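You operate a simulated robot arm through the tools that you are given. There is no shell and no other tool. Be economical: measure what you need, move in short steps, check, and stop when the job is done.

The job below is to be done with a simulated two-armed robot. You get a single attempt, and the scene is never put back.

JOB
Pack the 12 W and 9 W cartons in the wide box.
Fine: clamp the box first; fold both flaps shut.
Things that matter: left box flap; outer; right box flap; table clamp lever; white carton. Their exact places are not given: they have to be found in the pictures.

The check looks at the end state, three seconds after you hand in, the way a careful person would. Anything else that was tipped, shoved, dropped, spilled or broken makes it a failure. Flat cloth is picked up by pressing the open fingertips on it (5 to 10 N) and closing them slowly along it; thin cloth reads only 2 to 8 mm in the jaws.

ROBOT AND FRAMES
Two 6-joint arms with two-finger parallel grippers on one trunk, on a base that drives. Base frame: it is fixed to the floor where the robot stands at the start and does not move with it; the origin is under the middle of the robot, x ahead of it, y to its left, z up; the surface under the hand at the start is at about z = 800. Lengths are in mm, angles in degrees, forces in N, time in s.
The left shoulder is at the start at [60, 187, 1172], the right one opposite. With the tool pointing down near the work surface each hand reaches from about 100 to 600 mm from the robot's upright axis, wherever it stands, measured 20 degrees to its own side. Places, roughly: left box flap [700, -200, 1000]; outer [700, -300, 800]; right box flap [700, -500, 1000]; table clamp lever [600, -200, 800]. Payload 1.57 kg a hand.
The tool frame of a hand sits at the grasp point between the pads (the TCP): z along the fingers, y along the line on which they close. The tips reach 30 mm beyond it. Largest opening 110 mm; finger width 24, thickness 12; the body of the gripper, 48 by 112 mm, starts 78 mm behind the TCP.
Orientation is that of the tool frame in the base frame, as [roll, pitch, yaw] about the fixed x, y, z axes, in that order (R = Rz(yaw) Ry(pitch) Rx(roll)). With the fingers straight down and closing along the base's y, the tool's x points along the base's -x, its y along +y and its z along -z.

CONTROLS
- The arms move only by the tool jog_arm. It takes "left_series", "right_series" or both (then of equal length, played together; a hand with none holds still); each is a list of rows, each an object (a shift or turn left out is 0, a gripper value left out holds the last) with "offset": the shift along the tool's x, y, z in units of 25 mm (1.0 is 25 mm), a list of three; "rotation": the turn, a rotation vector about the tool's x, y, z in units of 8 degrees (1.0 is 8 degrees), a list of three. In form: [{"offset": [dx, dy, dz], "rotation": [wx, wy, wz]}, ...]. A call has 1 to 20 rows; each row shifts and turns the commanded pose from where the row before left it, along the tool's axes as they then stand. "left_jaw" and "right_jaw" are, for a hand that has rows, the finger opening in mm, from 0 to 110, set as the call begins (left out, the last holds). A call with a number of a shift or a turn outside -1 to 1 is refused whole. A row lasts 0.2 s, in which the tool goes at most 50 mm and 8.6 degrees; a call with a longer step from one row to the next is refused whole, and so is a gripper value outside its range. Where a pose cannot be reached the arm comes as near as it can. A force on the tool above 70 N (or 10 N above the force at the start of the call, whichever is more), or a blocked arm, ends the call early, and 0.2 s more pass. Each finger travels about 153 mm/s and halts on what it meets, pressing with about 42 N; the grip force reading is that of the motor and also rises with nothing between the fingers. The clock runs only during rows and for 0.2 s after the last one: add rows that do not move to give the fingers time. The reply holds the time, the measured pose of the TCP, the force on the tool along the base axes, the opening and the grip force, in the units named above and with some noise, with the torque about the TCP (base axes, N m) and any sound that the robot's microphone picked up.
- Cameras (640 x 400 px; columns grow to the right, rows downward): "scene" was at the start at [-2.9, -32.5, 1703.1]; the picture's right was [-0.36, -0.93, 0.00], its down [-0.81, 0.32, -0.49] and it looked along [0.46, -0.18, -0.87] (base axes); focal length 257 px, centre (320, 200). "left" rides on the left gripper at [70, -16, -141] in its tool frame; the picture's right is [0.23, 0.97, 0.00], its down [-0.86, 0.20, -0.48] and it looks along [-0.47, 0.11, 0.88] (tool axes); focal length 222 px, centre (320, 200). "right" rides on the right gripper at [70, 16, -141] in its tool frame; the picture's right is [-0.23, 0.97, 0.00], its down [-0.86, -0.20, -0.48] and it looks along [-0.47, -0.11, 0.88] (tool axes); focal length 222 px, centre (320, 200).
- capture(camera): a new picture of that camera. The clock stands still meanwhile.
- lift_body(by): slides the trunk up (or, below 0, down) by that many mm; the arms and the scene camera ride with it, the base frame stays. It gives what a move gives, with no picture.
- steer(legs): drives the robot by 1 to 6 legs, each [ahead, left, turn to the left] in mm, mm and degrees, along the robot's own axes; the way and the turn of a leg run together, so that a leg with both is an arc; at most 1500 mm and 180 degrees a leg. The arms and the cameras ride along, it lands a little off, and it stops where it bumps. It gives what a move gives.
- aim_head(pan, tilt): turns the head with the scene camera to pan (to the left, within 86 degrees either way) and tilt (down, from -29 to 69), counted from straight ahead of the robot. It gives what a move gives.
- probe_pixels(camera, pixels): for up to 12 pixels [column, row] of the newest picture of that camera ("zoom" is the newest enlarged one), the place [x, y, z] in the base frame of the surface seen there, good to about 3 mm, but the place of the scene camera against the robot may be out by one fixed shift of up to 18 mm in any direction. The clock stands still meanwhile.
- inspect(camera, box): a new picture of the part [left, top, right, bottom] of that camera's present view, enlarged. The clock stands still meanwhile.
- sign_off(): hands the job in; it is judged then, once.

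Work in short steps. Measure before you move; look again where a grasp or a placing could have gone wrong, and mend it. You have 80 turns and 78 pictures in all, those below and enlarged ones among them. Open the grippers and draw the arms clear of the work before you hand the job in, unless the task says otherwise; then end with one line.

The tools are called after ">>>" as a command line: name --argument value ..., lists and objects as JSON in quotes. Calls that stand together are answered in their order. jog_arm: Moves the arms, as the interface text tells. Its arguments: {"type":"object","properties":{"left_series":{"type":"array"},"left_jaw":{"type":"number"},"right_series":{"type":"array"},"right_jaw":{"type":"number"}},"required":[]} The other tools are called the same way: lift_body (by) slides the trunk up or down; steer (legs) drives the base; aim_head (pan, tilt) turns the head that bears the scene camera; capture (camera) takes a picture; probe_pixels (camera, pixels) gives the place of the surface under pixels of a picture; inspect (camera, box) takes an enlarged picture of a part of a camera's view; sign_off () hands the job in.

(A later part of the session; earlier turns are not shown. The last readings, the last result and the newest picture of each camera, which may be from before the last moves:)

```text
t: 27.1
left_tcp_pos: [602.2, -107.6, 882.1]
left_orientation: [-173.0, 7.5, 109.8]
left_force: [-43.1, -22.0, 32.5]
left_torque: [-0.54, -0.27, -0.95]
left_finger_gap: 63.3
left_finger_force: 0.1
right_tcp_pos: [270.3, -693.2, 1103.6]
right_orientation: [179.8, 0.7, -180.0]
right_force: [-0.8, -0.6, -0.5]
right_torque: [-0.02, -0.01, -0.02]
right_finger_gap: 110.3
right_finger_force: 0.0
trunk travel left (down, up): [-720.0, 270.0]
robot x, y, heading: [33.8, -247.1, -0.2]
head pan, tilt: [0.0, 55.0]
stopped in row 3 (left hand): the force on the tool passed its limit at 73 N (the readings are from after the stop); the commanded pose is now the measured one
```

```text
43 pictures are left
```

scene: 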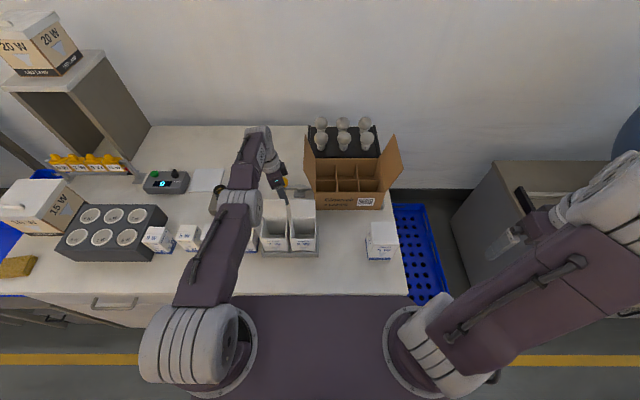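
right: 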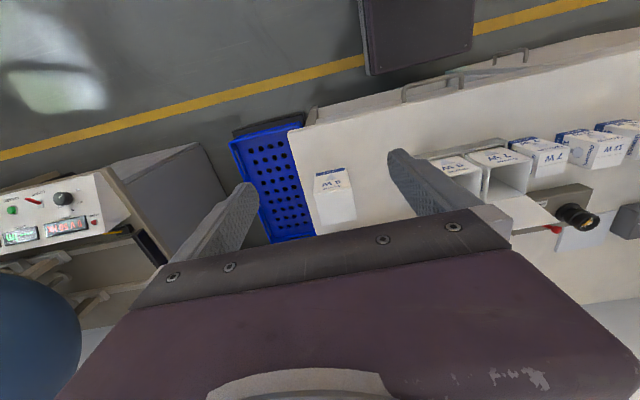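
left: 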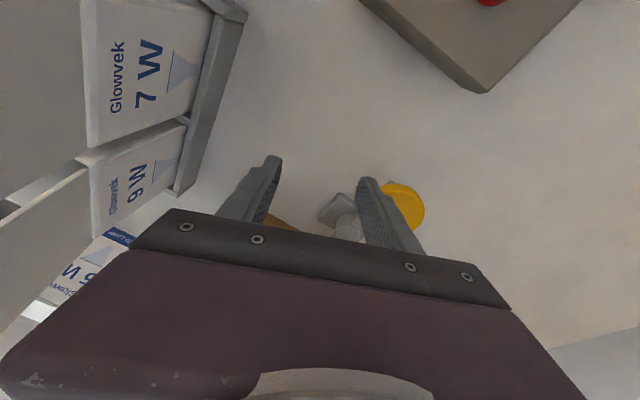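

Opening the jaws beside the knob pressed the far finger on it. I narrow the jaws to relieve the load, then rise straight up.

>>> jog_arm --left_series '[{}, {}, {}]' --left_jaw 20

>>> jog_arm --left_series '[{"offset": [0, 0, -0.5]}, {"offset": [0, 0, -1]}, {"offset": [0, 0, -1]}, {"offset": [0, 0, -1]}, {"offset": [0, 0, -1]}, {"offset": [0, 0, -1]}]'

>>> capture --camera "left"

>>> inspect --camera "scene" --box '[240, 130, 420, 265]'

```text
t: 27.9
left_tcp_pos: [617.3, -101.4, 872.8]
left_orientation: [-173.1, 7.1, 110.2]
left_force: [-0.5, 0.2, -1.0]
left_torque: [-0.05, 0.05, 0.0]
left_finger_gap: 20.2
left_finger_force: 0.0
right_tcp_pos: [284.5, -690.9, 1099.2]
right_orientation: [-180.0, -0.1, -179.9]
right_force: [0.0, 0.0, -0.1]
right_torque: [-0.02, 0.02, 0.01]
right_finger_gap: 110.0
right_finger_force: 0.0
trunk travel left (down, up): [-720.0, 270.0]
robot x, y, heading: [41.3, -246.1, 0.2]
head pan, tilt: [0.0, 55.0]
```

```text
t: 29.3
left_tcp_pos: [620.0, -77.5, 1009.6]
left_orientation: [-173.2, 7.2, 110.3]
left_force: [0.3, -0.1, 0.4]
left_torque: [-0.02, 0.04, 0.02]
left_finger_gap: 20.0
left_finger_force: 0.0
left hand out of reach, approached as far as the arm can: row 5
right_tcp_pos: [283.7, -690.5, 1101.1]
right_orientation: [180.0, -0.1, -179.9]
right_force: [0.3, 1.1, 0.0]
right_torque: [0.0, -0.03, -0.01]
right_finger_gap: 109.9
right_finger_force: 0.1
trunk travel left (down, up): [-720.0, 270.0]
robot x, y, heading: [36.0, -247.8, 0.4]
head pan, tilt: [0.0, 55.0]
```

```text
42 pictures are left
```

left: 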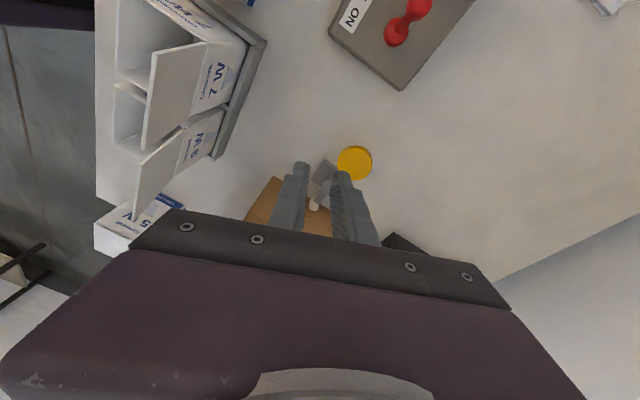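

```text
2.96 times, centred on (330, 198) of scene
```

zoom: 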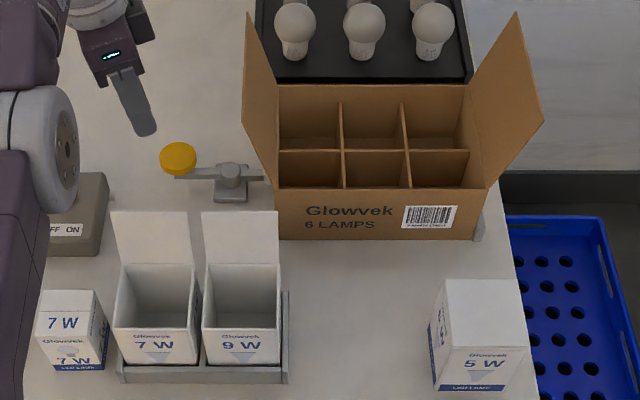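

Lever is square to the box with its foot on the wall: clamped. Now I restore the left hand's orientation, bring it up and back over clear space.

>>> jog_arm --left_series '[{"rotation": [0, 0, -1]}, {"rotation": [0, 0, -1]}, {"rotation": [0, 0, -1]}, {"rotation": [0, 0, -1]}, {"rotation": [0, 0, -1]}, {"rotation": [0, 0, -1]}, {"rotation": [0, 0, -1]}, {"rotation": [0, 0, -1]}, {"rotation": [0, 0, -0.72]}, {"rotation": [-0.56, -0.245, 0]}, {"rotation": [-0.56, -0.245, 0]}, {"offset": [0, 1, -1]}, {"offset": [0, 1, -1]}, {"offset": [1, 1, -1]}, {"offset": [1, 1, -1]}, {"offset": [1, 1, 0]}, {"offset": [1, 1, 0]}, {"offset": [1, 1, 0]}, {"offset": [1, 0, 0]}]'

>>> steer --legs '[[-10, 0, 0], [0, 220, 0], [10, 0, 0]]'

>>> aim_head --pan 20 --tilt 58

>>> capture --camera "scene"

>>> capture --camera "left"

```text
t: 33.3
left_tcp_pos: [471.5, 95.8, 1109.8]
left_orientation: [-179.9, 0.1, 179.6]
left_force: [0.3, 0.2, 0.1]
left_torque: [-0.01, -0.01, 0.03]
left_finger_gap: 20.1
left_finger_force: 0.1
right_tcp_pos: [281.8, -692.3, 1100.0]
right_orientation: [180.0, 0.0, -179.9]
right_force: [-1.1, -0.9, 0.6]
right_torque: [0.02, -0.04, -0.03]
right_finger_gap: 110.0
right_finger_force: 0.0
trunk travel left (down, up): [-720.0, 270.0]
robot x, y, heading: [36.9, -248.0, 0.1]
head pan, tilt: [0.0, 55.0]
```

```text
t: 35.6
left_tcp_pos: [471.1, 303.5, 1109.3]
left_orientation: [-179.9, 0.2, 179.4]
left_force: [-0.7, 0.1, -0.6]
left_torque: [0.02, -0.01, 0.01]
left_finger_gap: 20.1
left_finger_force: 0.1
right_tcp_pos: [279.2, -482.1, 1100.6]
right_orientation: [-179.9, 0.1, 179.9]
right_force: [0.7, -1.1, -0.1]
right_torque: [-0.01, -0.02, -0.01]
right_finger_gap: 110.0
right_finger_force: 0.1
trunk travel left (down, up): [-720.0, 270.0]
robot x, y, heading: [38.9, -35.5, -0.4]
head pan, tilt: [0.0, 55.0]
```

```text
t: 36.5
left_tcp_pos: [473.3, 304.8, 1109.3]
left_orientation: [-179.8, 0.0, 179.4]
left_force: [0.4, 0.0, 0.5]
left_torque: [-0.01, 0.01, 0.01]
left_finger_gap: 19.7
left_finger_force: 0.1
right_tcp_pos: [281.0, -480.4, 1100.2]
right_orientation: [180.0, 0.1, 179.9]
right_force: [0.2, 0.2, 0.2]
right_torque: [0.01, 0.0, -0.02]
right_finger_gap: 110.0
right_finger_force: 0.1
trunk travel left (down, up): [-720.0, 270.0]
robot x, y, heading: [38.1, -36.4, 0.0]
head pan, tilt: [20.0, 58.0]
```

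```text
40 pictures are left
```

scene: 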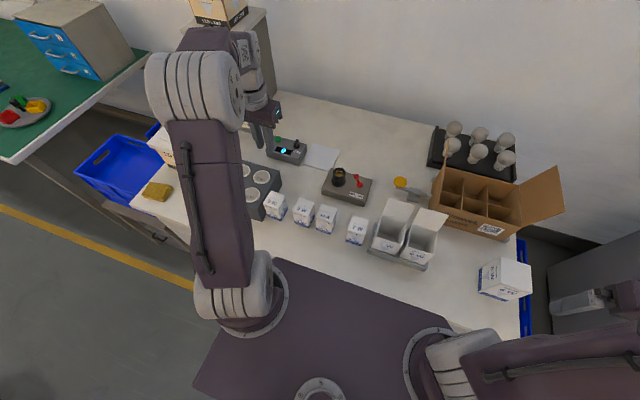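

```text
39 pictures are left
```

left: 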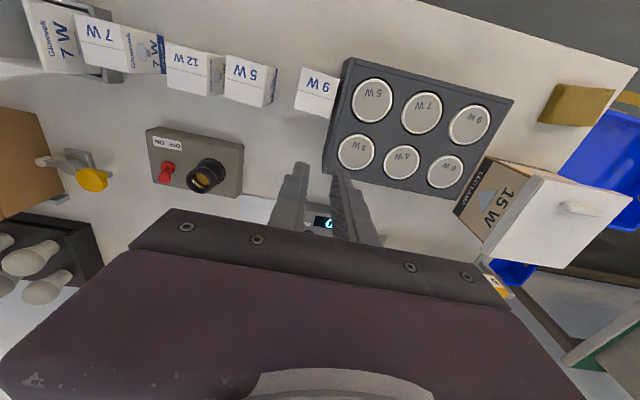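

Cartons lie at left-picture (105,45) 7W, (190,68) 12W, (250,80) 5W, (318,92) 9W. I zoom in to measure them precisely.

>>> inspect --camera "left" --box '[140, 20, 364, 160]'

>>> inspect --camera "scene" --box '[250, 180, 362, 250]'

```text
2.86 times, centred on (252, 90) of left
```

zoom: 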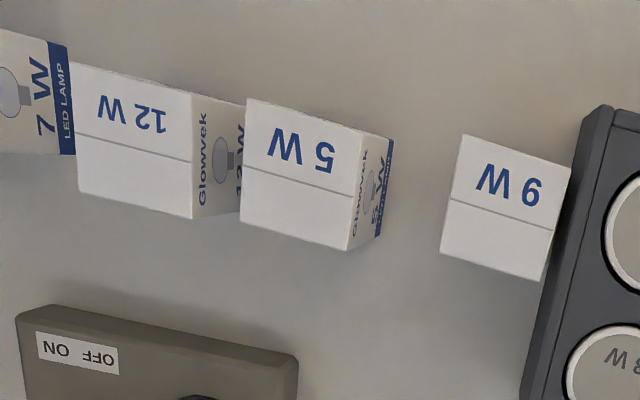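

```text
5.71 times, centred on (306, 215) of scene
```

zoom: 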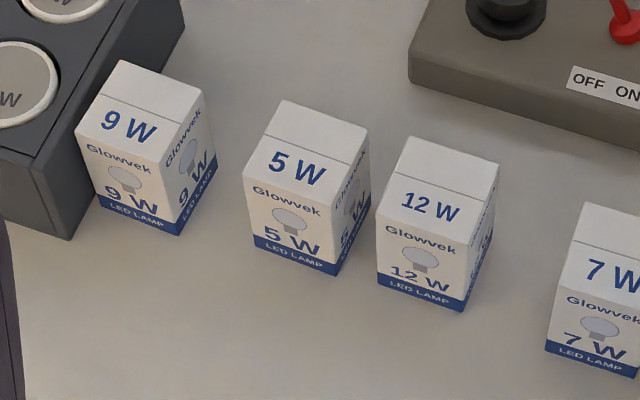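

>>> probe_pixels --camera "left" --pixels '[[168.7, 44.5], [205, 54.3], [205, 93.4], [169.4, 85.7], [302.9, 69.6], [336.9, 79.8], [327, 115], [296, 106.7], [229, 58], [225, 96], [352, 62], [326, 160]]'

>>> probe_pixels --camera "zoom" --pixels '[[410, 140], [494, 165], [380, 222], [466, 246], [122, 65], [198, 95], [83, 130], [158, 162], [284, 106], [366, 134], [250, 175], [75, 130]]'

```text
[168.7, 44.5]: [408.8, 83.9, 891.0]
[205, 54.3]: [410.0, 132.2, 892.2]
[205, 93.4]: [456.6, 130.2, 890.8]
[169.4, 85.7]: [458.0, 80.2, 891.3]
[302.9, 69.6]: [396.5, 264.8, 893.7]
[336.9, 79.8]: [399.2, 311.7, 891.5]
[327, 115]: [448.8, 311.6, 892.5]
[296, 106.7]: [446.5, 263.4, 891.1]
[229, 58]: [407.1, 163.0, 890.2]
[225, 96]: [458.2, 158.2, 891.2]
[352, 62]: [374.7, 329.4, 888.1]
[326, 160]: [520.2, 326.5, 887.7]
```

```text
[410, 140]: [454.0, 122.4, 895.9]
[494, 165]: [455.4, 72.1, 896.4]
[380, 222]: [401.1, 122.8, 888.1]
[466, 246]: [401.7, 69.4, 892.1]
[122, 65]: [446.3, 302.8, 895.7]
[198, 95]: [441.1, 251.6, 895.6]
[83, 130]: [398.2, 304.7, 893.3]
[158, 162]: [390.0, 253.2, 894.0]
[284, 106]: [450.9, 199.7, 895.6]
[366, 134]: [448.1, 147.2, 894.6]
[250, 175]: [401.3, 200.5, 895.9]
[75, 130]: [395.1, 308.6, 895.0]
```

Carton size ≈54×54×91. 12W centre (433,106), 9W centre (423,288) with only ~12 mm to the tester block, so I grip along x (fingers front and back), camera on the −y side. I turn the hand and go above the 9W.

>>> jog_arm --left_series '[{"rotation": [0, 0, -1]}, {"rotation": [0, 0, -1]}, {"rotation": [0, 0, -1]}, {"rotation": [0, 0, -1]}, {"rotation": [0, 0, -1]}, {"rotation": [0, 0, -1]}, {"rotation": [0, 0, -1]}, {"rotation": [0, 0, -1]}, {"rotation": [0, 0, -1]}, {"rotation": [0, 0, -1]}, {"rotation": [0, 0, -1]}, {"rotation": [0, 0, 0]}, {"offset": [0.34, 1, 0]}, {"offset": [0.34, 1, 1]}, {"offset": [0, 0, 1]}, {"offset": [0, 0, 1]}, {"offset": [0, 0, 1]}]' --left_jaw 84

>>> inspect --camera "left" --box '[160, 60, 480, 260]'

>>> inspect --camera "scene" --box '[220, 150, 364, 250]'

```text
t: 40.1
left_tcp_pos: [422.3, 292.2, 1008.3]
left_orientation: [179.9, -0.2, -92.6]
left_force: [0.1, -0.9, -0.5]
left_torque: [-0.01, 0.0, -0.02]
left_finger_gap: 84.0
left_finger_force: 0.0
right_tcp_pos: [282.4, -480.1, 1101.2]
right_orientation: [179.9, 0.1, 179.9]
right_force: [-0.1, -0.4, 0.0]
right_torque: [0.01, -0.01, 0.02]
right_finger_gap: 110.2
right_finger_force: 0.1
trunk travel left (down, up): [-720.0, 270.0]
robot x, y, heading: [38.4, -38.9, -0.1]
head pan, tilt: [20.0, 58.0]
```

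```text
2.00 times, centred on (320, 160) of left
```

zoom: 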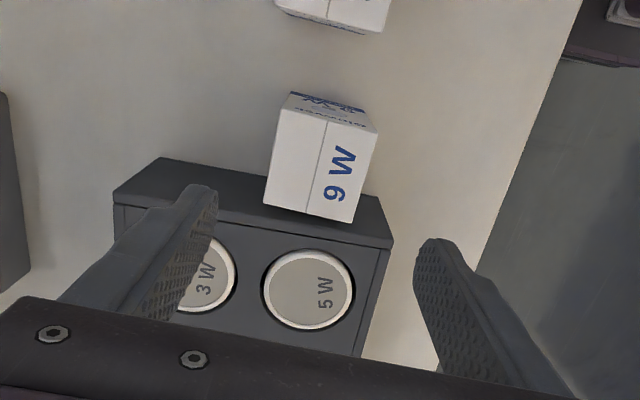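

```text
4.00 times, centred on (292, 200) of scene
```

zoom: 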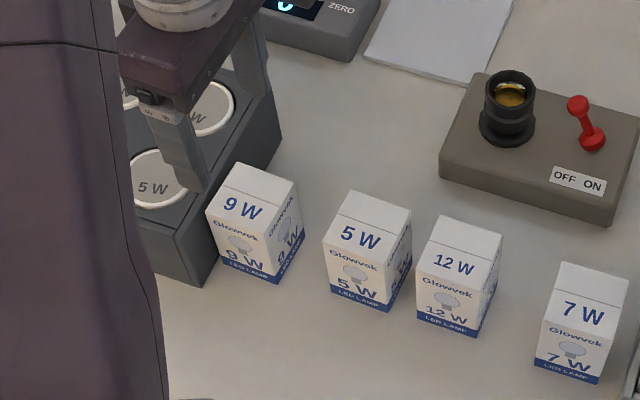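

Aligned above the 9W. I descend to z≈905 (tips 16 mm below its top) and grip.

>>> jog_arm --left_series '[{"offset": [0.16, 0, 1]}, {"offset": [0, 0, 1]}, {"offset": [0, 0, 1]}, {"offset": [0, 0, 0.6]}, {"offset": [0, 0, 0.5]}, {}]'

>>> jog_arm --left_series '[{}, {}, {}, {}]' --left_jaw 40

>>> inspect --camera "left" --box '[160, 60, 480, 260]'

```text
t: 41.5
left_tcp_pos: [422.0, 286.2, 906.2]
left_orientation: [-180.0, -0.1, -92.6]
left_force: [0.0, -0.1, 0.2]
left_torque: [0.0, 0.0, 0.01]
left_finger_gap: 84.2
left_finger_force: 0.0
right_tcp_pos: [282.0, -480.8, 1100.1]
right_orientation: [180.0, 0.0, 179.9]
right_force: [0.6, 0.7, 0.2]
right_torque: [-0.03, 0.01, -0.01]
right_finger_gap: 110.0
right_finger_force: 0.0
trunk travel left (down, up): [-720.0, 270.0]
robot x, y, heading: [39.1, -36.9, -0.2]
head pan, tilt: [20.0, 58.0]
```

```text
t: 42.5
left_tcp_pos: [421.1, 287.4, 906.2]
left_orientation: [-179.9, -0.1, -92.5]
left_force: [0.0, 0.1, 0.7]
left_torque: [0.06, -0.01, -0.02]
left_finger_gap: 55.0
left_finger_force: 42.3
right_tcp_pos: [281.4, -480.8, 1099.7]
right_orientation: [-180.0, 0.1, 179.9]
right_force: [-1.2, -0.7, -0.4]
right_torque: [-0.01, 0.02, 0.04]
right_finger_gap: 110.3
right_finger_force: 0.0
trunk travel left (down, up): [-720.0, 270.0]
robot x, y, heading: [36.6, -34.1, -0.2]
head pan, tilt: [20.0, 58.0]
```

```text
2.00 times, centred on (320, 160) of left
```

zoom: 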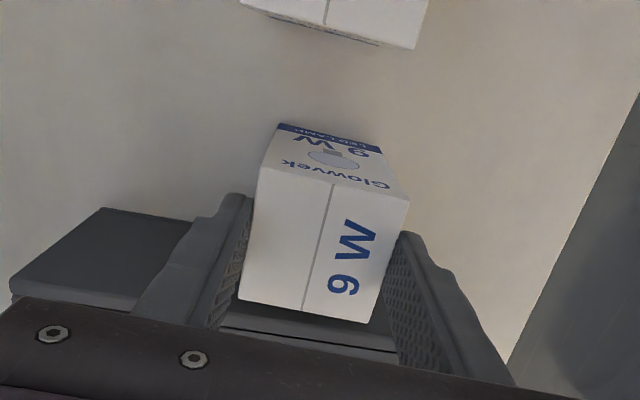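

Held at 55 mm. I lift it 155 mm and draw back, tuck the right hand in, then look right for clearance before driving.

>>> jog_arm --left_series '[{"offset": [0, 0, -0.4]}, {"offset": [0, 0, -0.8]}, {"offset": [0, 0, -1]}, {"offset": [0, 0, -1]}, {"offset": [0, 0, -1]}, {"offset": [0, 0, -1]}, {"offset": [0, 0, -1]}, {"offset": [0, 1, 0]}, {"offset": [0, 1, 0]}]' --right_series '[{"offset": [0, 1, 0]}, {"offset": [0, 1, 0]}, {"offset": [0, 1, 0]}, {"offset": [0, 1, 0]}, {"offset": [0, 1, 0]}, {"offset": [0, 1, 0]}, {}, {}, {}]'

>>> aim_head --pan -35 --tilt 48

>>> capture --camera "scene"

>>> capture --camera "left"

```text
t: 44.5
left_tcp_pos: [371.5, 290.2, 1061.4]
left_orientation: [-179.9, -0.1, -92.6]
left_force: [-0.3, 0.3, -0.8]
left_torque: [0.04, -0.01, 0.0]
left_finger_gap: 54.7
left_finger_force: 42.2
right_tcp_pos: [280.1, -329.0, 1101.5]
right_orientation: [179.9, 0.0, 179.9]
right_force: [-0.4, -0.4, 0.3]
right_torque: [0.02, -0.04, 0.03]
right_finger_gap: 110.1
right_finger_force: 0.0
trunk travel left (down, up): [-720.0, 270.0]
robot x, y, heading: [39.1, -31.7, -0.3]
head pan, tilt: [20.0, 58.0]
```

```text
t: 45.7
left_tcp_pos: [372.9, 289.7, 1060.6]
left_orientation: [179.9, -0.1, -92.6]
left_force: [0.1, -0.2, -0.6]
left_torque: [0.03, 0.02, -0.01]
left_finger_gap: 55.1
left_finger_force: 41.7
right_tcp_pos: [282.0, -329.2, 1099.5]
right_orientation: [-180.0, 0.0, 179.9]
right_force: [0.3, -0.4, -0.7]
right_torque: [0.01, 0.0, 0.01]
right_finger_gap: 110.1
right_finger_force: 0.0
trunk travel left (down, up): [-720.0, 270.0]
robot x, y, heading: [38.5, -35.2, -0.1]
head pan, tilt: [-35.0, 48.0]
```

```text
33 pictures are left
```

scene: 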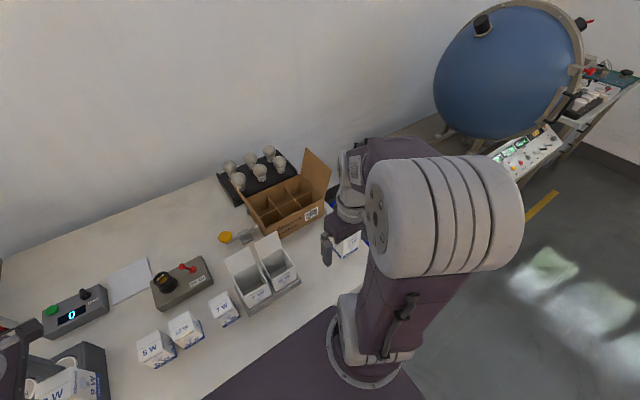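

```text
32 pictures are left
```

left: 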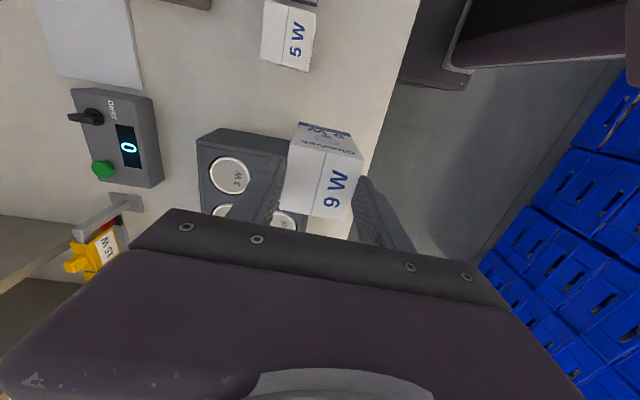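

>>> probe_pixels --camera "scene" --pixels '[[497, 160], [555, 140], [545, 205], [440, 125], [600, 300]]'

```text
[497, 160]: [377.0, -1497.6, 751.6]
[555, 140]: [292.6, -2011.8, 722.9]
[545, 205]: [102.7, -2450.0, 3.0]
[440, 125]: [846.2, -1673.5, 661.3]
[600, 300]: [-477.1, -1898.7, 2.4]
```

Nothing within 1.4 m on the right. I drive right to stand at y≈−480, and advance to x≈53.

>>> steer --legs '[[-10, 0, 0], [0, -450, 0], [24, 0, 0]]'

>>> aim_head --pan 10 --tilt 55

>>> capture --camera "scene"

```text
t: 49.1
left_tcp_pos: [381.4, -149.7, 1061.7]
left_orientation: [-179.7, -0.1, -92.7]
left_force: [-0.6, -0.3, -0.6]
left_torque: [-0.01, -0.05, 0.01]
left_finger_gap: 55.0
left_finger_force: 42.3
right_tcp_pos: [288.6, -769.7, 1102.0]
right_orientation: [-179.9, 0.2, 179.8]
right_force: [-0.5, -0.2, -0.7]
right_torque: [-0.05, -0.02, 0.0]
right_finger_gap: 110.0
right_finger_force: 0.1
trunk travel left (down, up): [-720.0, 270.0]
robot x, y, heading: [50.0, -476.0, -0.1]
head pan, tilt: [-35.0, 48.0]
```

```text
t: 50.3
left_tcp_pos: [385.7, -150.6, 1059.7]
left_orientation: [-179.9, 0.0, -92.7]
left_force: [-0.2, -0.1, -0.6]
left_torque: [0.03, 0.01, -0.01]
left_finger_gap: 54.8
left_finger_force: 42.4
right_tcp_pos: [292.1, -770.9, 1101.3]
right_orientation: [180.0, -0.1, 179.8]
right_force: [0.0, -0.8, -0.1]
right_torque: [0.01, 0.0, -0.01]
right_finger_gap: 110.3
right_finger_force: 0.1
trunk travel left (down, up): [-720.0, 270.0]
robot x, y, heading: [51.8, -475.6, -0.2]
head pan, tilt: [10.0, 55.0]
```

```text
31 pictures are left
```

scene: 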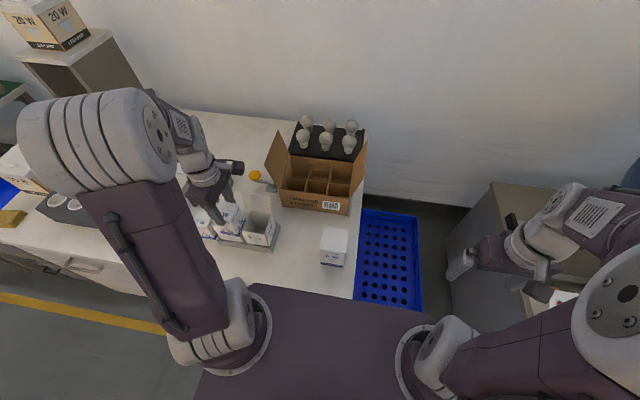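

I zoom on the box and measure its rim and dividers now that it is clamped.

>>> inspect --camera "scene" --box '[240, 115, 384, 215]'

>>> probe_pixels --camera "scene" --pixels '[[283, 203.5], [315, 207], [347, 213], [304.7, 193], [326.7, 196], [329, 182], [309, 179.5], [290, 159], [362, 168]]'

```text
4.00 times, centred on (312, 165) of scene
```

zoom: 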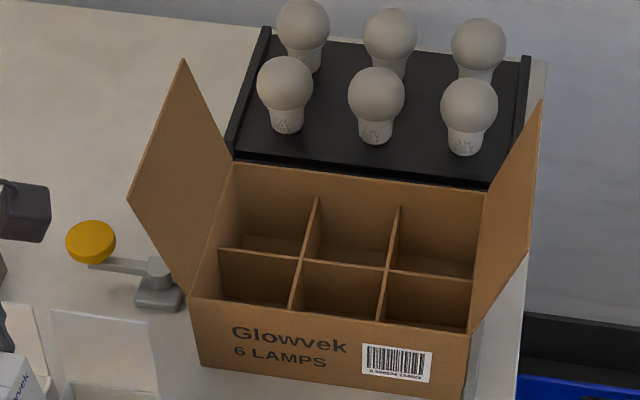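

```text
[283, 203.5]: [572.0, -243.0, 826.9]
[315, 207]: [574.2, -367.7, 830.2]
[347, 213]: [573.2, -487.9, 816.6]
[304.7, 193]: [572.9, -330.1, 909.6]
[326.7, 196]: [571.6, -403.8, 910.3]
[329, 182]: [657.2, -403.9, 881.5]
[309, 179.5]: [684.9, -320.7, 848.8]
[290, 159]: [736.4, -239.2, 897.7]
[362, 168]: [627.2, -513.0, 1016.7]
```

>>> probe_pixels --camera "zoom" --pixels '[[192, 298], [330, 313], [468, 331], [299, 258], [386, 271], [232, 164], [486, 193], [290, 303], [379, 313], [440, 279], [250, 252], [343, 264]]'

```text
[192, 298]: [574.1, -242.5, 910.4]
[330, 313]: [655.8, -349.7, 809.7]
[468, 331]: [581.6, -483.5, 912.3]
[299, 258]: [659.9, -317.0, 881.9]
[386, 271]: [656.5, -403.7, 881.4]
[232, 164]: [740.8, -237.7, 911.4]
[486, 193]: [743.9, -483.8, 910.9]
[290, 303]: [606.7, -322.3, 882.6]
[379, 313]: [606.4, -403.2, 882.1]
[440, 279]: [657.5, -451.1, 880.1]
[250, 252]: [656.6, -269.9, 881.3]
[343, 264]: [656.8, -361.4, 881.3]
```

True mid-near cell centre ≈ (623,−349), after the shift. I raise the trunk 110 mm for lift room, square the yaw, and carry the 9W above that cell.

>>> lift_body --by 110

>>> jog_arm --left_series '[{"rotation": [0, 0, -0.33]}, {"offset": [1, 0, 0]}, {"offset": [1, 0, 0]}, {"offset": [1, -0.9, 0]}, {"offset": [1, -0.9, 0]}, {"offset": [1, -0.9, 0]}, {"offset": [1, -0.9, 0]}, {"offset": [1, -0.9, 0]}, {"offset": [0.94, -0.9, 0.2]}, {"offset": [0, -0.9, 0.8]}, {"offset": [0, -0.9, 1]}, {"offset": [0, -0.9, 1]}, {"offset": [0, -0.9, 1]}, {"offset": [0, -0.6, 0.9]}, {}]'

>>> capture --camera "left"

>>> inspect --camera "scene" --box '[240, 115, 384, 215]'

```text
t: 51.7
left_tcp_pos: [386.8, -151.1, 1171.4]
left_orientation: [-180.0, -0.1, -92.7]
left_force: [0.7, -0.6, -0.8]
left_torque: [0.0, -0.02, -0.04]
left_finger_gap: 55.0
left_finger_force: 42.0
right_tcp_pos: [294.2, -769.8, 1209.3]
right_orientation: [180.0, 0.1, 179.8]
right_force: [-0.1, 0.0, -0.1]
right_torque: [0.0, -0.01, 0.0]
right_finger_gap: 110.1
right_finger_force: 0.0
trunk travel left (down, up): [-830.0, 160.0]
robot x, y, heading: [48.6, -479.0, -0.1]
head pan, tilt: [10.0, 55.0]
```

```text
t: 54.9
left_tcp_pos: [624.1, -351.5, 1046.8]
left_orientation: [-180.0, -0.1, -90.0]
left_force: [-0.1, 0.4, -0.6]
left_torque: [0.0, -0.03, -0.04]
left_finger_gap: 55.1
left_finger_force: 42.8
right_tcp_pos: [293.4, -770.5, 1210.0]
right_orientation: [180.0, -0.1, 179.8]
right_force: [-0.9, -0.2, -0.3]
right_torque: [0.01, -0.02, -0.02]
right_finger_gap: 110.0
right_finger_force: 0.0
trunk travel left (down, up): [-830.0, 160.0]
robot x, y, heading: [49.3, -478.0, -0.2]
head pan, tilt: [10.0, 55.0]
```

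```text
29 pictures are left
```

left: 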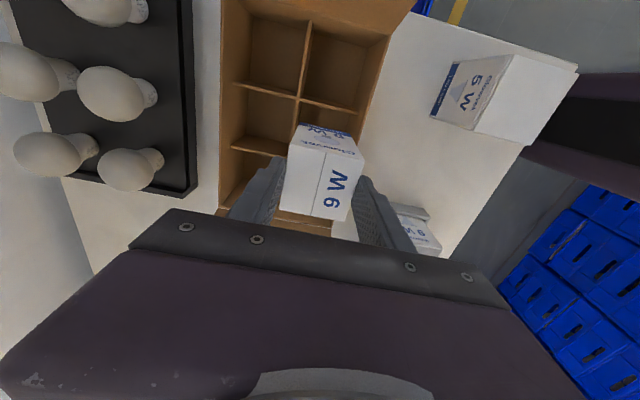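

```text
4.00 times, centred on (312, 165) of scene
```

zoom: 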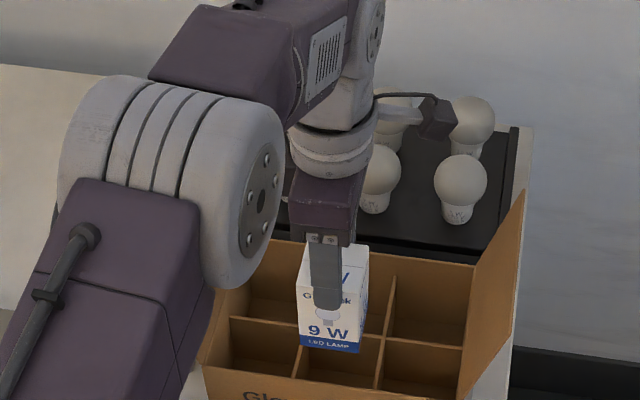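

I verify divider positions with the wrist camera: crossing near (298,98), front wall rim near (375,85), divider (250,90).

>>> probe_pixels --camera "left" --pixels '[[298, 97], [308, 30], [340, 106], [260, 89], [375, 85], [391, 30], [240, 147], [228, 90]]'

```text
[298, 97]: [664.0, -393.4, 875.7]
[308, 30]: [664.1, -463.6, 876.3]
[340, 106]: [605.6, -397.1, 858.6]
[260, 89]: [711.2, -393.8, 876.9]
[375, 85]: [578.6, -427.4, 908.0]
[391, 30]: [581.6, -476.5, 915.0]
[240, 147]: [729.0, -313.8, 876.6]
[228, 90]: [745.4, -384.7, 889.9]
```

Mid cell spans y −391…−314, x 583…662; the carton is centred. I lower it in, slowly near the end.

>>> jog_arm --left_series '[{"offset": [0, -0.08, 0.8]}, {"offset": [0, 0, 0.8]}, {"offset": [0, 0, 0.8]}, {"offset": [0, 0, 0.8]}, {"offset": [0, 0, 0.7]}, {"offset": [0, 0, 0.6]}, {"offset": [0, 0, 0.5]}, {}]'

>>> capture --camera "left"

```text
t: 56.7
left_tcp_pos: [628.4, -350.7, 923.6]
left_orientation: [179.9, -0.1, -90.1]
left_force: [0.2, -0.5, -1.6]
left_torque: [-0.02, -0.01, 0.03]
left_finger_gap: 54.8
left_finger_force: 41.2
right_tcp_pos: [293.6, -770.7, 1210.4]
right_orientation: [-180.0, 0.0, 179.8]
right_force: [-0.2, -0.8, 0.2]
right_torque: [0.02, -0.01, -0.03]
right_finger_gap: 109.9
right_finger_force: 0.1
trunk travel left (down, up): [-830.0, 160.0]
robot x, y, heading: [48.9, -479.0, -0.1]
head pan, tilt: [10.0, 55.0]
```

```text
27 pictures are left
```

left: 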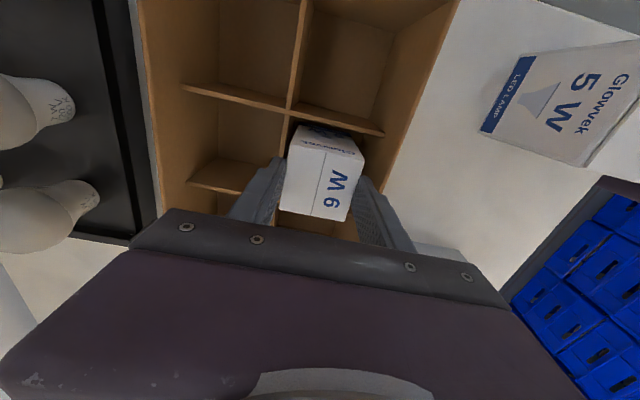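

It is in the cell with no contact. I lower the last ~12 mm and release with a small opening.

>>> jog_arm --left_series '[{"offset": [0, 0, 0.2]}, {"offset": [0, 0, 0.15]}, {"offset": [0, 0, 0.12]}, {}]'

>>> jog_arm --left_series '[{}, {}]' --left_jaw 63

```text
t: 57.7
left_tcp_pos: [628.8, -352.0, 910.7]
left_orientation: [179.9, -0.2, -90.0]
left_force: [0.4, -0.1, -0.9]
left_torque: [0.02, -0.01, -0.04]
left_finger_gap: 55.0
left_finger_force: 41.8
right_tcp_pos: [293.9, -770.7, 1209.3]
right_orientation: [-180.0, 0.1, 179.8]
right_force: [-0.3, 0.3, 0.4]
right_torque: [0.01, 0.02, -0.01]
right_finger_gap: 109.8
right_finger_force: 0.0
trunk travel left (down, up): [-830.0, 160.0]
robot x, y, heading: [55.1, -475.0, -0.2]
head pan, tilt: [10.0, 55.0]
```

```text
t: 58.3
left_tcp_pos: [627.9, -350.5, 910.5]
left_orientation: [179.9, -0.1, -90.0]
left_force: [0.1, -1.0, 1.1]
left_torque: [0.02, -0.01, 0.01]
left_finger_gap: 63.2
left_finger_force: 0.1
right_tcp_pos: [293.4, -770.7, 1210.6]
right_orientation: [180.0, -0.1, 179.8]
right_force: [-0.8, 0.4, -0.2]
right_torque: [0.0, -0.04, -0.02]
right_finger_gap: 109.8
right_finger_force: 0.0
trunk travel left (down, up): [-830.0, 160.0]
robot x, y, heading: [53.6, -476.1, -0.2]
head pan, tilt: [10.0, 55.0]
```

Released. I rise straight, retract, check the carton, and drive back to the 12W.

>>> jog_arm --left_series '[{"offset": [0, 0, -0.5]}, {"offset": [0, 0, -1]}, {"offset": [0, 0, -1]}, {"offset": [0, 0, -1]}, {"offset": [0, 0, -1]}, {"offset": [0, 0, -1]}, {"offset": [0, 0, -1]}, {"offset": [0, 1, 0]}, {"offset": [0, 1, 0]}, {"offset": [0, 1, 0]}, {"offset": [0, 1, 0]}, {"offset": [0, 1, 0]}, {"offset": [0, 1, 0]}, {"offset": [0, 1, 0]}, {"offset": [0, 1, 0]}, {"offset": [0, 1, 0]}]'

>>> inspect --camera "scene" --box '[240, 115, 384, 215]'

>>> steer --legs '[[-15, 0, 0], [0, 400, 0]]'

>>> capture --camera "left"

```text
t: 61.7
left_tcp_pos: [399.2, -348.9, 1072.3]
left_orientation: [-180.0, -0.2, -90.1]
left_force: [-0.4, 0.4, 0.6]
left_torque: [-0.03, -0.04, 0.02]
left_finger_gap: 63.1
left_finger_force: 0.0
right_tcp_pos: [293.5, -770.3, 1209.8]
right_orientation: [180.0, 0.0, 179.8]
right_force: [-0.3, -0.1, 0.0]
right_torque: [0.02, 0.0, -0.04]
right_finger_gap: 110.2
right_finger_force: 0.1
trunk travel left (down, up): [-830.0, 160.0]
robot x, y, heading: [48.5, -476.0, -0.2]
head pan, tilt: [10.0, 55.0]
```

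```text
4.00 times, centred on (312, 165) of scene
```

zoom: 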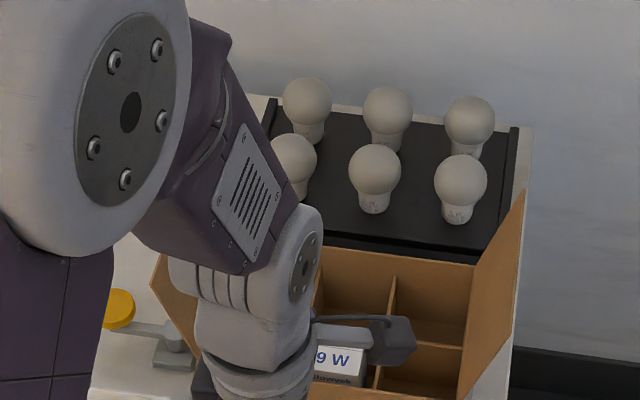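

```text
t: 64.5
left_tcp_pos: [390.6, 32.6, 1073.6]
left_orientation: [180.0, -0.1, -90.5]
left_force: [-0.3, 0.0, -0.4]
left_torque: [0.02, 0.04, 0.0]
left_finger_gap: 63.2
left_finger_force: 0.0
right_tcp_pos: [278.6, -387.2, 1209.5]
right_orientation: [179.9, 0.0, 179.4]
right_force: [-0.2, -0.3, -0.6]
right_torque: [0.01, -0.01, -0.01]
right_finger_gap: 109.8
right_finger_force: 0.1
trunk travel left (down, up): [-830.0, 160.0]
robot x, y, heading: [38.8, -92.3, -1.0]
head pan, tilt: [10.0, 55.0]
```

```text
25 pictures are left
```

left: 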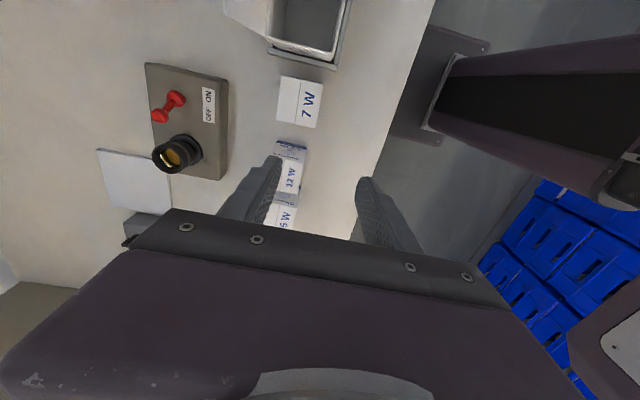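

Now (391,33); I move over the 12W at (433,106), descend to z≈1000, and check.

>>> jog_arm --left_series '[{"offset": [-1, -0.6, 0]}, {"offset": [-1, -0.6, 0]}, {"offset": [-0.93, -0.5, 0]}, {"offset": [0, 0, 1]}, {"offset": [0, 0, 1]}, {"offset": [0, 0, 0.8]}]' --left_jaw 84

>>> capture --camera "left"

```text
t: 65.9
left_tcp_pos: [436.4, 106.5, 999.1]
left_orientation: [-180.0, -0.1, -90.7]
left_force: [0.2, -0.2, -0.3]
left_torque: [0.02, 0.02, 0.01]
left_finger_gap: 83.7
left_finger_force: 0.1
right_tcp_pos: [279.5, -385.1, 1209.6]
right_orientation: [-180.0, 0.0, 179.3]
right_force: [-0.5, -0.2, 0.4]
right_torque: [-0.03, 0.03, 0.03]
right_finger_gap: 109.9
right_finger_force: 0.0
trunk travel left (down, up): [-830.0, 160.0]
robot x, y, heading: [40.6, -89.2, -0.7]
head pan, tilt: [10.0, 55.0]
```

```text
24 pictures are left
```

left: 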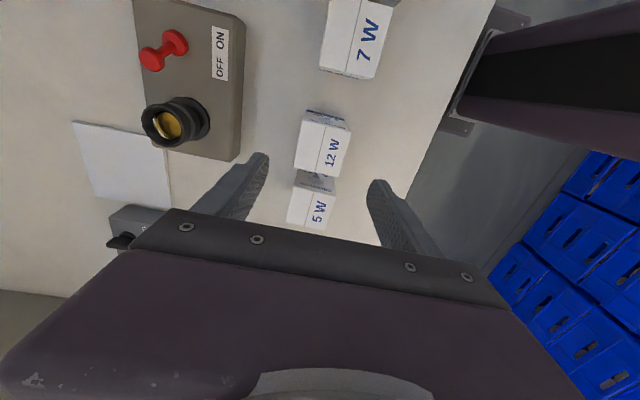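

>>> probe_pixels --camera "left" --pixels '[[303, 123], [349, 133], [342, 175], [297, 166], [322, 148], [315, 203]]'

```text
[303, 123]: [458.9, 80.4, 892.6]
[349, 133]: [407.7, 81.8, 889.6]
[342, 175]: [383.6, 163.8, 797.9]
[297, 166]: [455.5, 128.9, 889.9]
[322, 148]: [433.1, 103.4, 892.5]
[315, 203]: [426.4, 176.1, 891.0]
```

12W centre (433,105). I descend to z≈905 and grip.

>>> jog_arm --left_series '[{"offset": [0.04, 0.12, 1]}, {"offset": [0, 0, 1]}, {"offset": [0, 0, 1]}, {"offset": [0, 0, 0.5]}, {"offset": [0, 0, 0.25]}, {}]'

>>> jog_arm --left_series '[{}, {}, {}, {}]' --left_jaw 40

>>> jog_arm --left_series '[{"offset": [0, 0, -0.4]}, {"offset": [0, 0, -0.8]}, {"offset": [0, 0, -1]}, {"offset": [0, 0, -1]}, {"offset": [0, 0, -1]}, {"offset": [0, 0, -1]}, {"offset": [0, 0, -1]}, {"offset": [0, 1, 0]}, {"offset": [0, 1, 0]}]'

>>> capture --camera "left"

```text
t: 67.3
left_tcp_pos: [432.5, 106.2, 907.1]
left_orientation: [179.9, -0.1, -90.5]
left_force: [-0.3, -0.8, 0.2]
left_torque: [-0.01, 0.0, -0.02]
left_finger_gap: 84.5
left_finger_force: 0.0
right_tcp_pos: [279.5, -385.1, 1210.2]
right_orientation: [-179.9, 0.1, 179.3]
right_force: [0.3, 0.7, 0.0]
right_torque: [0.04, 0.02, 0.0]
right_finger_gap: 110.0
right_finger_force: 0.1
trunk travel left (down, up): [-830.0, 160.0]
robot x, y, heading: [41.0, -93.0, -0.8]
head pan, tilt: [10.0, 55.0]
```

```text
t: 68.3
left_tcp_pos: [432.6, 106.2, 907.1]
left_orientation: [-180.0, -0.2, -90.6]
left_force: [0.3, 0.4, -1.1]
left_torque: [0.02, -0.02, -0.04]
left_finger_gap: 54.9
left_finger_force: 42.1
right_tcp_pos: [279.5, -385.5, 1209.0]
right_orientation: [-179.9, 0.0, 179.4]
right_force: [0.1, -0.8, 0.8]
right_torque: [0.02, 0.02, -0.04]
right_finger_gap: 110.0
right_finger_force: 0.1
trunk travel left (down, up): [-830.0, 160.0]
robot x, y, heading: [42.9, -89.1, -0.6]
head pan, tilt: [10.0, 55.0]
```

```text
t: 70.3
left_tcp_pos: [379.6, 109.3, 1064.5]
left_orientation: [180.0, -0.1, -90.7]
left_force: [0.6, 0.1, -0.6]
left_torque: [0.01, 0.0, 0.03]
left_finger_gap: 55.1
left_finger_force: 41.8
right_tcp_pos: [278.3, -385.7, 1211.0]
right_orientation: [180.0, 0.0, 179.3]
right_force: [0.6, -1.2, 0.4]
right_torque: [-0.04, -0.01, -0.01]
right_finger_gap: 110.1
right_finger_force: 0.0
trunk travel left (down, up): [-830.0, 160.0]
robot x, y, heading: [40.1, -88.3, -0.8]
head pan, tilt: [10.0, 55.0]
```

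```text
23 pictures are left
```

left: 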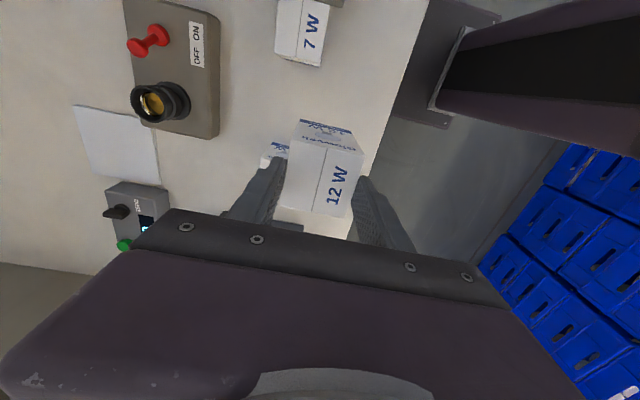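

12W held. I drive back right to y≈−480 with a heading fix and advance.

>>> steer --legs '[[0, -392, 0.8], [12, 0, 0]]'

>>> jog_arm --left_series '[{"offset": [0, 0, -1]}, {"offset": [0, 0, -1]}, {"offset": [0, 0, 0]}]'

```text
t: 73.1
left_tcp_pos: [383.9, -277.5, 1065.2]
left_orientation: [-179.9, -0.1, -90.1]
left_force: [-0.5, -1.0, -0.6]
left_torque: [0.01, -0.05, 0.0]
left_finger_gap: 55.0
left_finger_force: 41.7
right_tcp_pos: [286.8, -773.4, 1210.6]
right_orientation: [-179.9, 0.1, 179.7]
right_force: [0.0, -0.1, 0.0]
right_torque: [0.01, -0.06, 0.0]
right_finger_gap: 109.9
right_finger_force: 0.2
trunk travel left (down, up): [-830.0, 160.0]
robot x, y, heading: [52.1, -478.2, -0.1]
head pan, tilt: [10.0, 55.0]
```

```text
t: 73.9
left_tcp_pos: [388.4, -276.2, 1113.0]
left_orientation: [179.9, -0.1, -90.2]
left_force: [-0.4, -0.1, -1.3]
left_torque: [0.0, 0.03, -0.01]
left_finger_gap: 55.2
left_finger_force: 41.8
right_tcp_pos: [289.6, -772.1, 1209.4]
right_orientation: [-179.9, -0.1, 179.7]
right_force: [0.4, 0.2, -0.3]
right_torque: [-0.01, -0.02, 0.01]
right_finger_gap: 109.9
right_finger_force: 0.1
trunk travel left (down, up): [-830.0, 160.0]
robot x, y, heading: [48.6, -480.4, -0.3]
head pan, tilt: [10.0, 55.0]
```

I advance over the left-near cell (target (626,−271)), easing down to z≈1045 and check.

>>> jog_arm --left_series '[{"offset": [0.6, -0.3, 0]}, {"offset": [0, -0.9, 0]}, {"offset": [0, -0.9, 0]}, {"offset": [0, -0.9, 0]}, {"offset": [0, -0.9, 0]}, {"offset": [0, -0.9, 0]}, {"offset": [0, -0.9, 0]}, {"offset": [-0.2, -0.9, 0.5]}, {"offset": [-0.2, -0.9, 0.8]}, {"offset": [-0.2, -0.9, 0.8]}, {"offset": [-0.2, -1, 0.6]}, {}]'

>>> capture --camera "left"

```text
t: 76.5
left_tcp_pos: [622.1, -272.5, 1046.3]
left_orientation: [-180.0, -0.1, -90.2]
left_force: [-0.7, -0.1, -0.2]
left_torque: [0.02, -0.01, -0.02]
left_finger_gap: 55.0
left_finger_force: 42.1
right_tcp_pos: [288.8, -773.6, 1210.1]
right_orientation: [180.0, 0.0, 179.7]
right_force: [-0.7, -0.3, 0.5]
right_torque: [-0.02, -0.02, -0.03]
right_finger_gap: 110.1
right_finger_force: 0.0
trunk travel left (down, up): [-830.0, 160.0]
robot x, y, heading: [44.3, -481.8, -0.2]
head pan, tilt: [10.0, 55.0]
```

```text
22 pictures are left
```

left: 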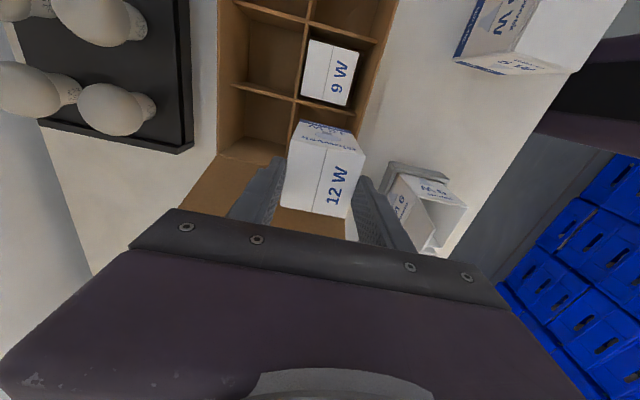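

>>> probe_pixels --camera "left" --pixels '[[294, 98], [255, 91], [240, 158], [225, 156], [362, 100], [330, 73], [303, 60]]'

```text
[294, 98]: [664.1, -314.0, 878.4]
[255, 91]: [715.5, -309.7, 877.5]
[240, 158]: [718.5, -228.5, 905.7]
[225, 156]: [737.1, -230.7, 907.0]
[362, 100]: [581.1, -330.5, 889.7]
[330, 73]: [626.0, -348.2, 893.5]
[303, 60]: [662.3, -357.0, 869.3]
```

Cell spans y −312…−231; centred. I lower the 12W in.

>>> jog_arm --left_series '[{"offset": [0, -0.16, 0.8]}, {"offset": [0, 0, 0.8]}, {"offset": [0, 0, 0.8]}, {"offset": [0, 0, 0.8]}, {"offset": [0, 0, 0.7]}, {"offset": [0, 0, 0.6]}, {"offset": [0, 0, 0.4]}, {"offset": [0, 0, 0.2]}, {"offset": [0, 0, 0.15]}, {"offset": [0, 0, 0.12]}, {}]'

>>> jog_arm --left_series '[{}, {}]' --left_jaw 63

>>> jog_arm --left_series '[{"offset": [0, 0, -0.5]}, {"offset": [0, 0, -1]}, {"offset": [0, 0, -1]}, {"offset": [0, 0, -1]}, {"offset": [0, 0, -1]}, {"offset": [0, 0, -1]}, {"offset": [0, 0, -1]}, {"offset": [0, 0, -0.6]}]'

>>> capture --camera "left"

```text
t: 78.9
left_tcp_pos: [626.0, -272.1, 911.7]
left_orientation: [-180.0, -0.1, -90.1]
left_force: [0.3, -0.1, -0.2]
left_torque: [0.0, -0.01, 0.02]
left_finger_gap: 54.9
left_finger_force: 41.8
right_tcp_pos: [289.3, -773.5, 1209.7]
right_orientation: [180.0, -0.1, 179.7]
right_force: [-0.5, 0.8, 0.0]
right_torque: [0.01, -0.01, 0.01]
right_finger_gap: 110.1
right_finger_force: 0.1
trunk travel left (down, up): [-830.0, 160.0]
robot x, y, heading: [48.5, -480.7, -0.1]
head pan, tilt: [10.0, 55.0]
```

```text
t: 79.5
left_tcp_pos: [625.1, -274.1, 911.6]
left_orientation: [180.0, -0.2, -90.1]
left_force: [0.1, -0.4, 0.6]
left_torque: [0.0, 0.0, 0.01]
left_finger_gap: 63.2
left_finger_force: 0.0
right_tcp_pos: [290.0, -773.2, 1209.8]
right_orientation: [-179.9, 0.0, 179.7]
right_force: [0.2, 0.0, 0.2]
right_torque: [-0.01, -0.01, 0.0]
right_finger_gap: 109.8
right_finger_force: 0.0
trunk travel left (down, up): [-830.0, 160.0]
robot x, y, heading: [47.8, -479.7, -0.4]
head pan, tilt: [10.0, 55.0]
```

```text
t: 81.3
left_tcp_pos: [625.6, -274.0, 1090.6]
left_orientation: [-180.0, 0.0, -90.2]
left_force: [-0.1, 0.4, 0.3]
left_torque: [-0.01, 0.03, 0.03]
left_finger_gap: 63.0
left_finger_force: 0.0
right_tcp_pos: [288.0, -773.5, 1210.6]
right_orientation: [180.0, 0.0, 179.6]
right_force: [0.6, 0.1, 0.4]
right_torque: [-0.02, 0.03, -0.02]
right_finger_gap: 109.8
right_finger_force: 0.0
trunk travel left (down, up): [-830.0, 160.0]
robot x, y, heading: [48.7, -478.9, -0.4]
head pan, tilt: [10.0, 55.0]
```

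```text
21 pictures are left
```

left: 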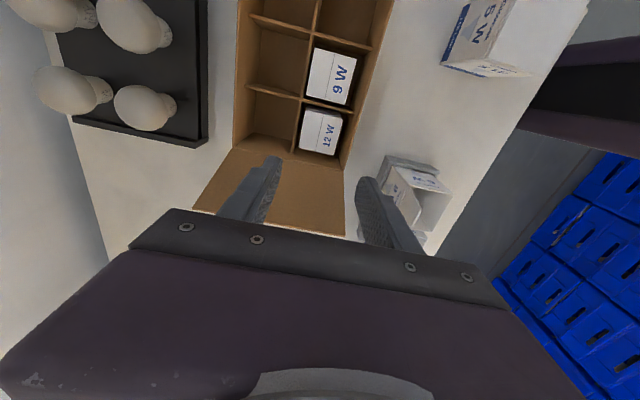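

Both cartons sit in their cells. Now the left flap: I close the fingers, pass over to its outer (+y) side at (608,−160), and come down to tip height 990.

>>> jog_arm --left_series '[{"offset": [-0.9, 0.35, 0]}, {"offset": [-0.9, 0.35, 0]}, {"offset": [-0.9, 0, 0]}, {"offset": [-0.9, 0, 0]}, {"offset": [-0.96, 0, 0]}, {"offset": [0, 0, 1]}, {"offset": [0, 0, 1]}, {"offset": [0, 0, 0.8]}, {}]' --left_jaw 0

>>> inspect --camera "scene" --box '[220, 100, 388, 220]'

```text
t: 83.3
left_tcp_pos: [609.1, -159.1, 1017.8]
left_orientation: [180.0, 0.0, -90.2]
left_force: [-0.6, -0.2, -0.8]
left_torque: [-0.02, 0.02, 0.02]
left_finger_gap: 0.0
left_finger_force: 21.0
right_tcp_pos: [289.2, -773.5, 1210.5]
right_orientation: [180.0, 0.0, 179.7]
right_force: [-0.2, -0.4, -1.0]
right_torque: [-0.02, -0.03, -0.01]
right_finger_gap: 110.3
right_finger_force: 0.0
trunk travel left (down, up): [-830.0, 160.0]
robot x, y, heading: [49.6, -480.0, -0.3]
head pan, tilt: [10.0, 55.0]
```

```text
3.33 times, centred on (304, 160) of scene
```

zoom: 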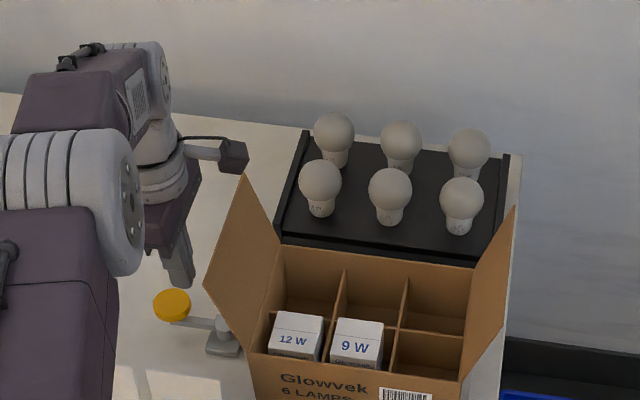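

The finger is on the outer side of the left flap. I push it over along its arc past upright.

>>> jog_arm --left_series '[{"offset": [0.76, 0, 0]}, {"offset": [0.76, 0, 0]}, {"offset": [0.76, 0, 0]}, {"offset": [0.54, 0, 0.14]}, {"offset": [0.54, 0, 0.14]}, {"offset": [0.56, 0, 0.2]}, {"offset": [0.56, 0, 0.2]}]'

>>> inspect --camera "scene" --box '[220, 100, 388, 220]'

```text
t: 84.9
left_tcp_pos: [610.0, -271.5, 1000.9]
left_orientation: [179.9, -0.1, -90.1]
left_force: [-1.2, -1.1, 0.1]
left_torque: [0.02, 0.01, 0.0]
left_finger_gap: 0.1
left_finger_force: 21.1
right_tcp_pos: [289.6, -772.6, 1209.2]
right_orientation: [-180.0, 0.0, 179.7]
right_force: [0.2, 0.4, -0.4]
right_torque: [0.03, 0.01, -0.02]
right_finger_gap: 109.9
right_finger_force: 0.0
trunk travel left (down, up): [-830.0, 160.0]
robot x, y, heading: [51.9, -480.0, -0.2]
head pan, tilt: [10.0, 55.0]
```

```text
3.33 times, centred on (304, 160) of scene
```

zoom: 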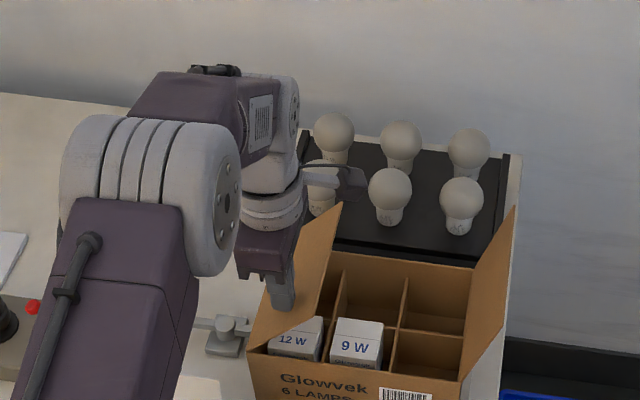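

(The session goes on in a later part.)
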